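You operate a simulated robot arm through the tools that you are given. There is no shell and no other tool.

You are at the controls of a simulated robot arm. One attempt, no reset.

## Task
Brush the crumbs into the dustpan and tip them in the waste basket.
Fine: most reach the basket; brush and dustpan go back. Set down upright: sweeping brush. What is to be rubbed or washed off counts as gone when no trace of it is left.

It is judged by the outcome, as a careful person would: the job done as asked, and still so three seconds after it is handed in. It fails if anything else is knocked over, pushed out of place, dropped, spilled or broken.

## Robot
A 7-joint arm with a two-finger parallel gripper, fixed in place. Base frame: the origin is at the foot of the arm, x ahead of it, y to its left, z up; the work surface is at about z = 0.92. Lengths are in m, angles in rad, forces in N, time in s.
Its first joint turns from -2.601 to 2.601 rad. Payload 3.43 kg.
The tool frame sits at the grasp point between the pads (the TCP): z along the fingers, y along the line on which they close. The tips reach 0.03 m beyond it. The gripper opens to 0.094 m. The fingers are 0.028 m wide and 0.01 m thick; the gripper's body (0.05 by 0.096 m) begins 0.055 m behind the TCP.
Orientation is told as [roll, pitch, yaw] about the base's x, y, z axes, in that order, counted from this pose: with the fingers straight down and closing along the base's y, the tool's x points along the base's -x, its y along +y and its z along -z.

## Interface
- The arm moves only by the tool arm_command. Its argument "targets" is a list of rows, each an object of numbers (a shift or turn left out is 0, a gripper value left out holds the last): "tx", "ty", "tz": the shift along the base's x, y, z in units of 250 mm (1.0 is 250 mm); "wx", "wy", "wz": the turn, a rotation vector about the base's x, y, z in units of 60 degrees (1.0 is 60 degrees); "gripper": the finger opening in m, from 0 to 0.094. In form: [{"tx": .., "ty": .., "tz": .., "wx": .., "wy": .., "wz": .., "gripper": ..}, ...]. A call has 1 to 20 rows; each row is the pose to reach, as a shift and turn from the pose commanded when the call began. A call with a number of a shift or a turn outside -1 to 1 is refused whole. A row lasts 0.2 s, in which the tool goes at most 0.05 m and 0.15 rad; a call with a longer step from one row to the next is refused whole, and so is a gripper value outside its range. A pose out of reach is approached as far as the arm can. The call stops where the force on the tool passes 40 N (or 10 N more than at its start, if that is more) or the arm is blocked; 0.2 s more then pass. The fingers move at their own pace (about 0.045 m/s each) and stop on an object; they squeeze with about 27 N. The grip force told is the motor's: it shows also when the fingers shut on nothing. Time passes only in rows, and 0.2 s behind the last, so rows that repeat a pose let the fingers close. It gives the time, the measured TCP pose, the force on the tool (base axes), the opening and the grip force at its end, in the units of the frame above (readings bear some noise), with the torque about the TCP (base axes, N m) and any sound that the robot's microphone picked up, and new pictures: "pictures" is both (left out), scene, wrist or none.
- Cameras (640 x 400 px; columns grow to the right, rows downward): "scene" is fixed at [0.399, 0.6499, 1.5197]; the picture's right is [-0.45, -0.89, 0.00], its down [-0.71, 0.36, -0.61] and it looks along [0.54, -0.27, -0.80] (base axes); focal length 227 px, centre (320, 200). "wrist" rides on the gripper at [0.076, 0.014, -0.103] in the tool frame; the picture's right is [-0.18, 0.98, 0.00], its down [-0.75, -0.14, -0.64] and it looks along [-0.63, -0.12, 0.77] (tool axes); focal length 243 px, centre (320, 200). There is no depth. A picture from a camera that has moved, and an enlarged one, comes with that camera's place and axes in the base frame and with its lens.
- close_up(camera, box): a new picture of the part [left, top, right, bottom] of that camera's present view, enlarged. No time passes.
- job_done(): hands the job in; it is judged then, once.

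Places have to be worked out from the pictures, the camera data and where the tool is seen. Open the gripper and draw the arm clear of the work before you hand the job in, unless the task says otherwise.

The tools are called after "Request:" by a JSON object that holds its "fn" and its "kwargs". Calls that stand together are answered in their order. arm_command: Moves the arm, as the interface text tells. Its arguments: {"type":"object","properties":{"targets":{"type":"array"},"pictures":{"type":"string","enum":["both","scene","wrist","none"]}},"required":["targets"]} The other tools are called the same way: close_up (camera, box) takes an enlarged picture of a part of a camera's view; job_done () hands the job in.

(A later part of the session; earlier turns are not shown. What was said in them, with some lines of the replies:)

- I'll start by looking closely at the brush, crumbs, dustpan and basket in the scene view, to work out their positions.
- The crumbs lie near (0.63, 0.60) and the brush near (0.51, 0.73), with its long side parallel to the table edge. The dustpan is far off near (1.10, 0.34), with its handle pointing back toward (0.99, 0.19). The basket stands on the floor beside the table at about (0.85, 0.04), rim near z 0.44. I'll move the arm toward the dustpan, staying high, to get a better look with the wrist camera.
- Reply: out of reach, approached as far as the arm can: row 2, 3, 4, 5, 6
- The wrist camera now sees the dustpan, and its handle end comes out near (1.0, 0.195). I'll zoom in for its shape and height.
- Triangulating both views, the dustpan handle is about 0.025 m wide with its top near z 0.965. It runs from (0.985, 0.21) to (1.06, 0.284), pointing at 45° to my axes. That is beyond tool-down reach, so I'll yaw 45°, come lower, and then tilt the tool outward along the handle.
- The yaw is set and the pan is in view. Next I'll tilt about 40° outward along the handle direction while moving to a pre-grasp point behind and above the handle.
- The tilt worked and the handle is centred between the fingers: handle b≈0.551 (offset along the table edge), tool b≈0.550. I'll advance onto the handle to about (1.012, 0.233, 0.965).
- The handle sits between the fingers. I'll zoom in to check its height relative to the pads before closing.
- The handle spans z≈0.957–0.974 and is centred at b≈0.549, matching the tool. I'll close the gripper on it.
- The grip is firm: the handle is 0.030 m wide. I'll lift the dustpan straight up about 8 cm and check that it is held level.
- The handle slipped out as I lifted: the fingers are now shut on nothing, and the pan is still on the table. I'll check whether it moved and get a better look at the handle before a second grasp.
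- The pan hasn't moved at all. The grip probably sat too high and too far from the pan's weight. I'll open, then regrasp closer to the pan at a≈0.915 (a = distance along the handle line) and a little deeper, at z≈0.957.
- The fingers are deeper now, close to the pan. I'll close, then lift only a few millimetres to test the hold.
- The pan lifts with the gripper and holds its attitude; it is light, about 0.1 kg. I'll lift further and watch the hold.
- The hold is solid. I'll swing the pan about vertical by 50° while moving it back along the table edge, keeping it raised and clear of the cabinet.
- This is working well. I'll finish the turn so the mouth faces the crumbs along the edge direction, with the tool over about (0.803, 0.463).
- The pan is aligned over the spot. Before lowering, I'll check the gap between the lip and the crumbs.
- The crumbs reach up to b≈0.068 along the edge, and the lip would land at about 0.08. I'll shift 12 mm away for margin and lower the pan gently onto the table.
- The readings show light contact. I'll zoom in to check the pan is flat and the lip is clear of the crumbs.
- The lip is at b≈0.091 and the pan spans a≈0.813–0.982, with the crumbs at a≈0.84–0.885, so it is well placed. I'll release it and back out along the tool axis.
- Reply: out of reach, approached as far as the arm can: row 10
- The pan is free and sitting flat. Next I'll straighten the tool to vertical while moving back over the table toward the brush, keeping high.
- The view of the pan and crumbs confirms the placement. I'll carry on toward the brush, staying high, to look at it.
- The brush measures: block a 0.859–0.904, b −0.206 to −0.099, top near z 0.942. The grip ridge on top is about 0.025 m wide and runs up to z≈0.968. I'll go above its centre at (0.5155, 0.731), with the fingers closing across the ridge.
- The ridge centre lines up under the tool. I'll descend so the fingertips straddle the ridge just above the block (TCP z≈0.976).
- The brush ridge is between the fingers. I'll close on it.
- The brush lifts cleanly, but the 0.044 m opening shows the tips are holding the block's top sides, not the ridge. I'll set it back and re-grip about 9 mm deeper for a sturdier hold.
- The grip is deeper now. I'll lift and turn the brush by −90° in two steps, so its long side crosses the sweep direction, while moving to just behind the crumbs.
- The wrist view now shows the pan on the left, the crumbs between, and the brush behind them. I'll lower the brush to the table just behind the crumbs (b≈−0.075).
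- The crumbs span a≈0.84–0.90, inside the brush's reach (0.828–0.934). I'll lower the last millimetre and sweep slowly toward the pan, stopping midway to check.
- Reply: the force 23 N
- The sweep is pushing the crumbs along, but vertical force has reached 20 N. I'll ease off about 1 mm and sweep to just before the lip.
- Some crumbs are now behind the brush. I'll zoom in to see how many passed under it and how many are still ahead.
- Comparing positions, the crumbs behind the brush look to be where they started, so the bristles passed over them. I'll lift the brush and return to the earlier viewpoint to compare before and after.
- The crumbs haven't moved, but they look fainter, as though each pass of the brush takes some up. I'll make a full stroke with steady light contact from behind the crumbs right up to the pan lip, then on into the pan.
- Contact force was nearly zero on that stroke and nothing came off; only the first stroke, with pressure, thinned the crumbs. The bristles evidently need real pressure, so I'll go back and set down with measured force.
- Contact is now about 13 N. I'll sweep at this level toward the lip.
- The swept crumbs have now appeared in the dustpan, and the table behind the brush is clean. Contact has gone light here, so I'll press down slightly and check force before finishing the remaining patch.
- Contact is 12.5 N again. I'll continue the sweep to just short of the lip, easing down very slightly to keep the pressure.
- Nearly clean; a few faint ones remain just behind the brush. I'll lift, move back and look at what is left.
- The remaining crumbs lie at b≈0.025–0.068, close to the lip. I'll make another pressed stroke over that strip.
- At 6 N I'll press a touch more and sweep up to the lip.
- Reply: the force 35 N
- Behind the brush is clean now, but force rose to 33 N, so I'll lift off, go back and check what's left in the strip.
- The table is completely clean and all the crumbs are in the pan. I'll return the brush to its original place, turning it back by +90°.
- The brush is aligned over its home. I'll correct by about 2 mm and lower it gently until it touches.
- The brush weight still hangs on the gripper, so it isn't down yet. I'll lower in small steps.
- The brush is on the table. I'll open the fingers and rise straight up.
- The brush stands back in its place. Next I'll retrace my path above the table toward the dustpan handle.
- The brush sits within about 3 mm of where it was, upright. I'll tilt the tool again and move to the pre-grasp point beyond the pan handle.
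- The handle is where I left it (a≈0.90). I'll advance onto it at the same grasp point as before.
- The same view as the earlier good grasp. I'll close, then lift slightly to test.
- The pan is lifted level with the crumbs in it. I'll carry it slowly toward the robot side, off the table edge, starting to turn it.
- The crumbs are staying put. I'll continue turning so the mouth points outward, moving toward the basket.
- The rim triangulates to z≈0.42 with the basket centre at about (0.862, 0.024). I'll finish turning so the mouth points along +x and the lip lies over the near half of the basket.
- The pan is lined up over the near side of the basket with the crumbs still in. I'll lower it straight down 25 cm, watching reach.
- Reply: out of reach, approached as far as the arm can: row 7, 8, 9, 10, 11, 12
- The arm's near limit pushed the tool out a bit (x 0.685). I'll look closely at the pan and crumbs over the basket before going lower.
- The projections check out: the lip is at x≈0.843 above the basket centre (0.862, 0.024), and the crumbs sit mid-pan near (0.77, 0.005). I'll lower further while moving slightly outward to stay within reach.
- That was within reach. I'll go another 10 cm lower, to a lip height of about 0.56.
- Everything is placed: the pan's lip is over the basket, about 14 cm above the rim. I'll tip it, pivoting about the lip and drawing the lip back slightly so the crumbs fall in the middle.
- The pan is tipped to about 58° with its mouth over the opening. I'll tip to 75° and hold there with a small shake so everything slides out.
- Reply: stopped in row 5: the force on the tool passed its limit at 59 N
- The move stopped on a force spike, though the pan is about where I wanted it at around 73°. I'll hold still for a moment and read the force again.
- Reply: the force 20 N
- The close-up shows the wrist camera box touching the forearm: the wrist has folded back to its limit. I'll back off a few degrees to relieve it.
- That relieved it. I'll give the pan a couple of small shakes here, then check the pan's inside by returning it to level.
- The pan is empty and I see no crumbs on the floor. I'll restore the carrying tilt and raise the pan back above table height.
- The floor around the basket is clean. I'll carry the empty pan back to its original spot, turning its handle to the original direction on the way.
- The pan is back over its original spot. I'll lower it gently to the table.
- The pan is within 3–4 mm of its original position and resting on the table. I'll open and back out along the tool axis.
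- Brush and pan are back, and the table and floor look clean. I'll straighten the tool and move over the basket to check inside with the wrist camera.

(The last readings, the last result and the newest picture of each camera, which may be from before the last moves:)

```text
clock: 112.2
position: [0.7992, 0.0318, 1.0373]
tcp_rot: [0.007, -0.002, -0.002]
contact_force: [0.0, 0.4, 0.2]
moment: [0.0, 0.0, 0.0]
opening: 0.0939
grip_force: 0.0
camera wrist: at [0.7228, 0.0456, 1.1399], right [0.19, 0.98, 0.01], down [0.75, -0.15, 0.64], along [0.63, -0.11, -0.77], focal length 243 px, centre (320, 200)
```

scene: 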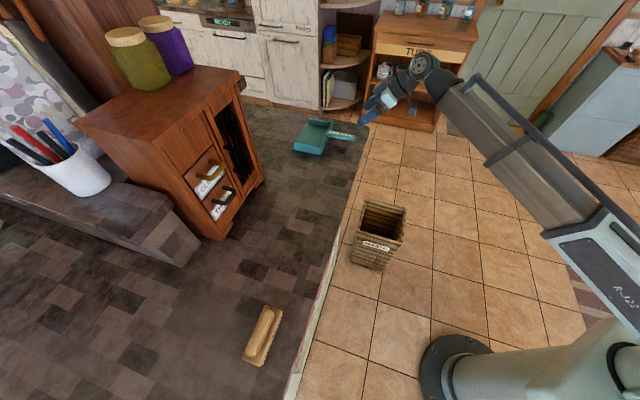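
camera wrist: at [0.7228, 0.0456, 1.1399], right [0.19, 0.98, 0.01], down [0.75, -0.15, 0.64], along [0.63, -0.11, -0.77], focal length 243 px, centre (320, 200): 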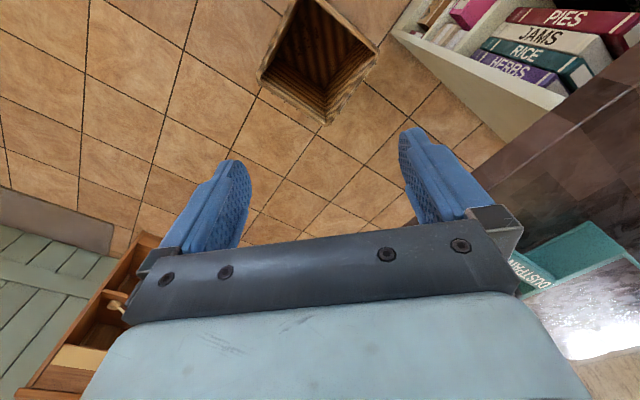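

The basket is in view. I'll zoom in on its inside.

Request:
{"fn": "close_up", "kwargs": {"camera": "wrist", "box": [240, 0, 400, 130]}}

Request:
{"fn": "arm_command", "kwargs": {"targets": [{"wy": 0.13}, {"wy": 0.26}, {"wy": 0.38}, {"wy": 0.38}], "pictures": "wrist"}}

Request:
{"fn": "close_up", "kwargs": {"camera": "wrist", "box": [240, 60, 440, 220]}}

```text
3.08 times, centred on (320, 65) of wrist
camera zoom: at [0.7228, 0.0456, 1.1399], right [0.19, 0.98, 0.01], down [0.75, -0.15, 0.64], along [0.63, -0.11, -0.77], focal length 746 px, centre (320, 615)
```

zoom: 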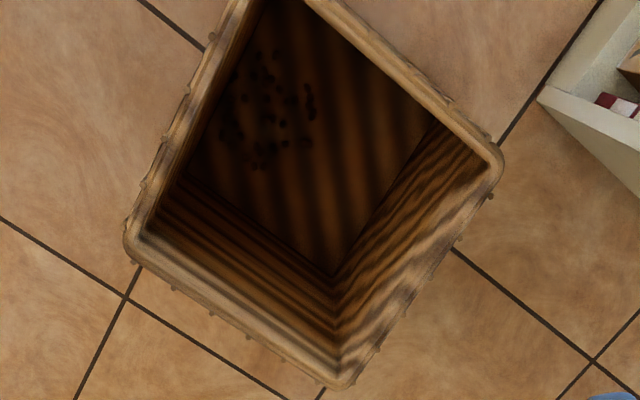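

```text
clock: 113.1
position: [0.8031, 0.0309, 1.0273]
tcp_rot: [0.009, 0.144, 0.0]
contact_force: [6.5, -0.7, -12.9]
moment: [0.0, -0.14, 0.02]
opening: 0.0943
grip_force: 0.1
out of reach, approached as far as the arm can: row 2, 3, 4
stopped in row 4: the force on the tool passed its limit at 59 N (the readings are from after the stop); the commanded pose is now the measured one
camera wrist: at [0.743, 0.0455, 1.1404], right [0.18, 0.98, -0.02], down [0.84, -0.15, 0.53], along [0.51, -0.11, -0.85], focal length 243 px, centre (320, 200)
```

wrist: 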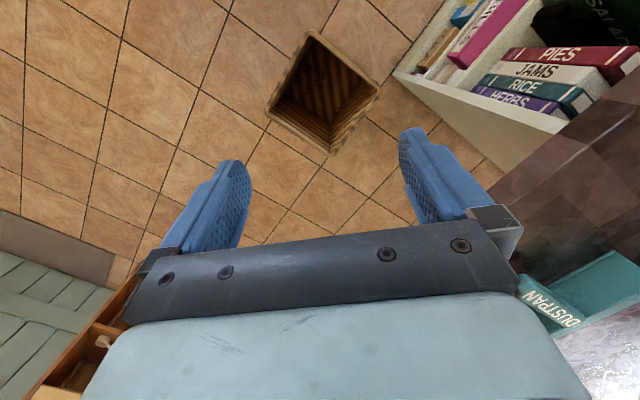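

```text
2.50 times, centred on (340, 140) of wrist
camera zoom: at [0.743, 0.0455, 1.1404], right [0.18, 0.98, -0.02], down [0.84, -0.15, 0.53], along [0.51, -0.11, -0.85], focal length 606 px, centre (270, 350)
```

zoom: 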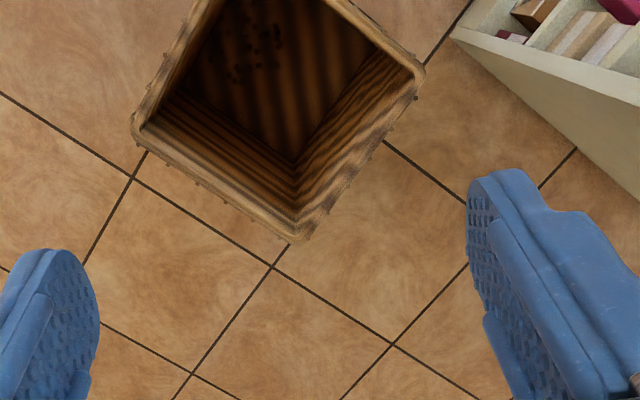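

The crumbs are visible at the bottom of the basket. The wrist camera touched the forearm again on tilting, so I'll undo that tilt and raise the arm well clear, with the gripper open.

Request:
{"fn": "arm_command", "kwargs": {"targets": [{"wy": -0.07}, {"wy": -0.14}, {"wy": -0.14, "tx": -0.04, "ty": 0.0, "tz": 0.1}, {"wy": -0.14, "tx": -0.08, "ty": 0.0, "tz": 0.2}, {"wy": -0.14, "tx": -0.12, "ty": 0.0, "tz": 0.32}, {"wy": -0.14, "tx": -0.16, "ty": 0.0, "tz": 0.44}, {"wy": -0.14, "tx": -0.16, "ty": 0.0, "tz": 0.5}, {"wy": -0.14, "tx": -0.16, "ty": 0.0, "tz": 0.5}], "pictures": "both"}}

```text
clock: 114.6
position: [0.7669, 0.0337, 1.1362]
tcp_rot: [0.011, -0.018, 0.002]
contact_force: [6.3, 0.7, -10.0]
moment: [-0.05, -0.1, -0.05]
opening: 0.0938
grip_force: 0.1
out of reach, approached as far as the arm can: row 7
stopped in row 7: the force on the tool passed its limit at 50 N (the readings are from after the stop); the commanded pose is now the measured one
camera wrist: at [0.6884, 0.0464, 1.2387], right [0.18, 0.98, 0.01], down [0.74, -0.15, 0.65], along [0.64, -0.11, -0.76], focal length 243 px, centre (320, 200)
```

scene: 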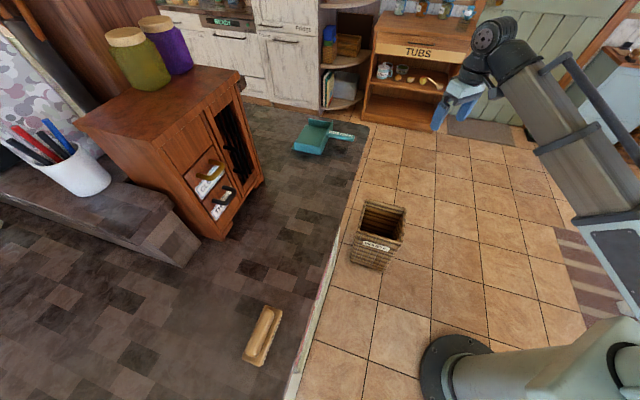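
wrist: 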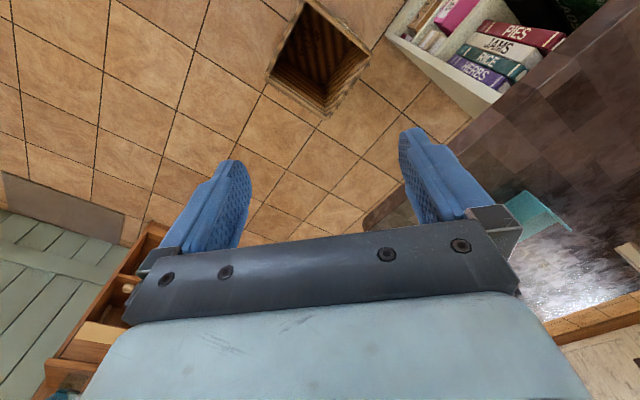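

The wrist is again near its fold limit at this height. I'll tilt the tool outward a little to free it and leave the arm parked there, clear of everything.

Request:
{"fn": "arm_command", "kwargs": {"targets": [{"wy": -0.1}, {"wy": -0.2}, {"wy": -0.3}, {"wy": -0.35}, {"wy": -0.35}], "pictures": "both"}}

Request:
{"fn": "close_up", "kwargs": {"camera": "scene", "box": [220, 100, 440, 380]}}

```text
clock: 115.8
position: [0.766, 0.0328, 1.1369]
tcp_rot: [0.007, -0.382, 0.003]
contact_force: [0.3, 0.0, 1.0]
moment: [0.01, -0.02, 0.01]
opening: 0.0941
grip_force: 0.0
camera wrist: at [0.657, 0.0464, 1.2045], right [0.17, 0.98, 0.08], down [0.46, -0.15, 0.88], along [0.87, -0.11, -0.48], focal length 243 px, centre (320, 200)
```

scene: 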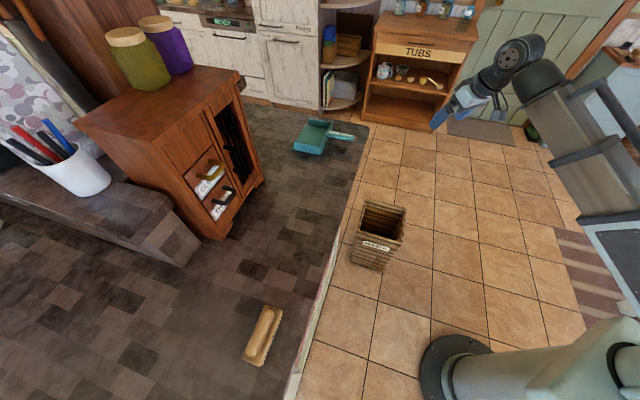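
wrist: 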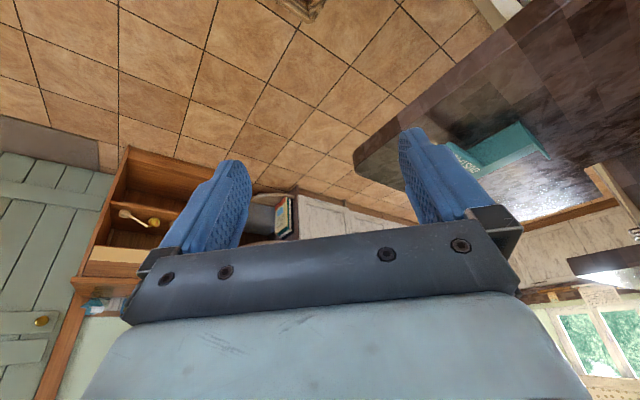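

```text
1.43 times, centred on (330, 240) of scene
camera zoom: at [0.399, 0.6499, 1.5197], right [-0.45, -0.89, 0.0], down [-0.71, 0.36, -0.61], along [0.54, -0.27, -0.8], focal length 324 px, centre (306, 143)
```

zoom: 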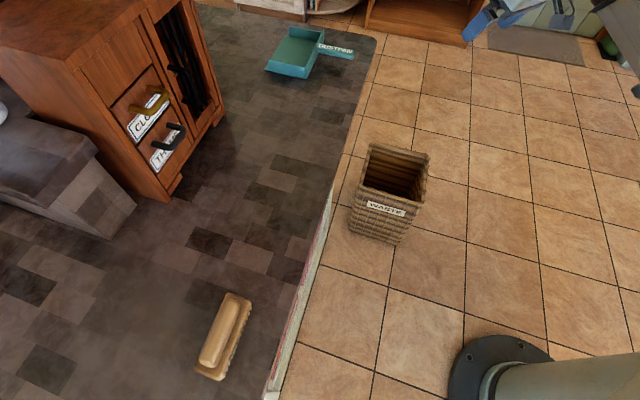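

The table is clean, the crumbs are in the basket, and the brush stands upright in its place. The dustpan is back where it was, nothing else was disturbed, and the arm is clear with the gripper open. I'm handing the job in.

Request:
{"fn": "job_done", "kwargs": {}}

```text
The job is handed in.
```

The crumbs are swept up and in the waste basket. I looked inside afterwards and could see them at the bottom, with none left on the table and none I could see on the floor.

- **Brush:** it is back upright, within about 3 mm of where it started.
- **Dustpan:** it is back within 3–4 mm of its original spot, empty, with the handle pointing the same way.
- **Slip:** my first grip on the dustpan handle slipped. The pan stayed flat on the table and did not move.
- **Force stops:** tilting the wrist back over the basket stopped the arm on its force limit three times, at 50–59 N. At the first stop the wrist camera was touching the arm's own forearm, and the other two looked like the same fold limit. I saw nothing else touched or moved.

The arm is parked clear of the work with the gripper open.
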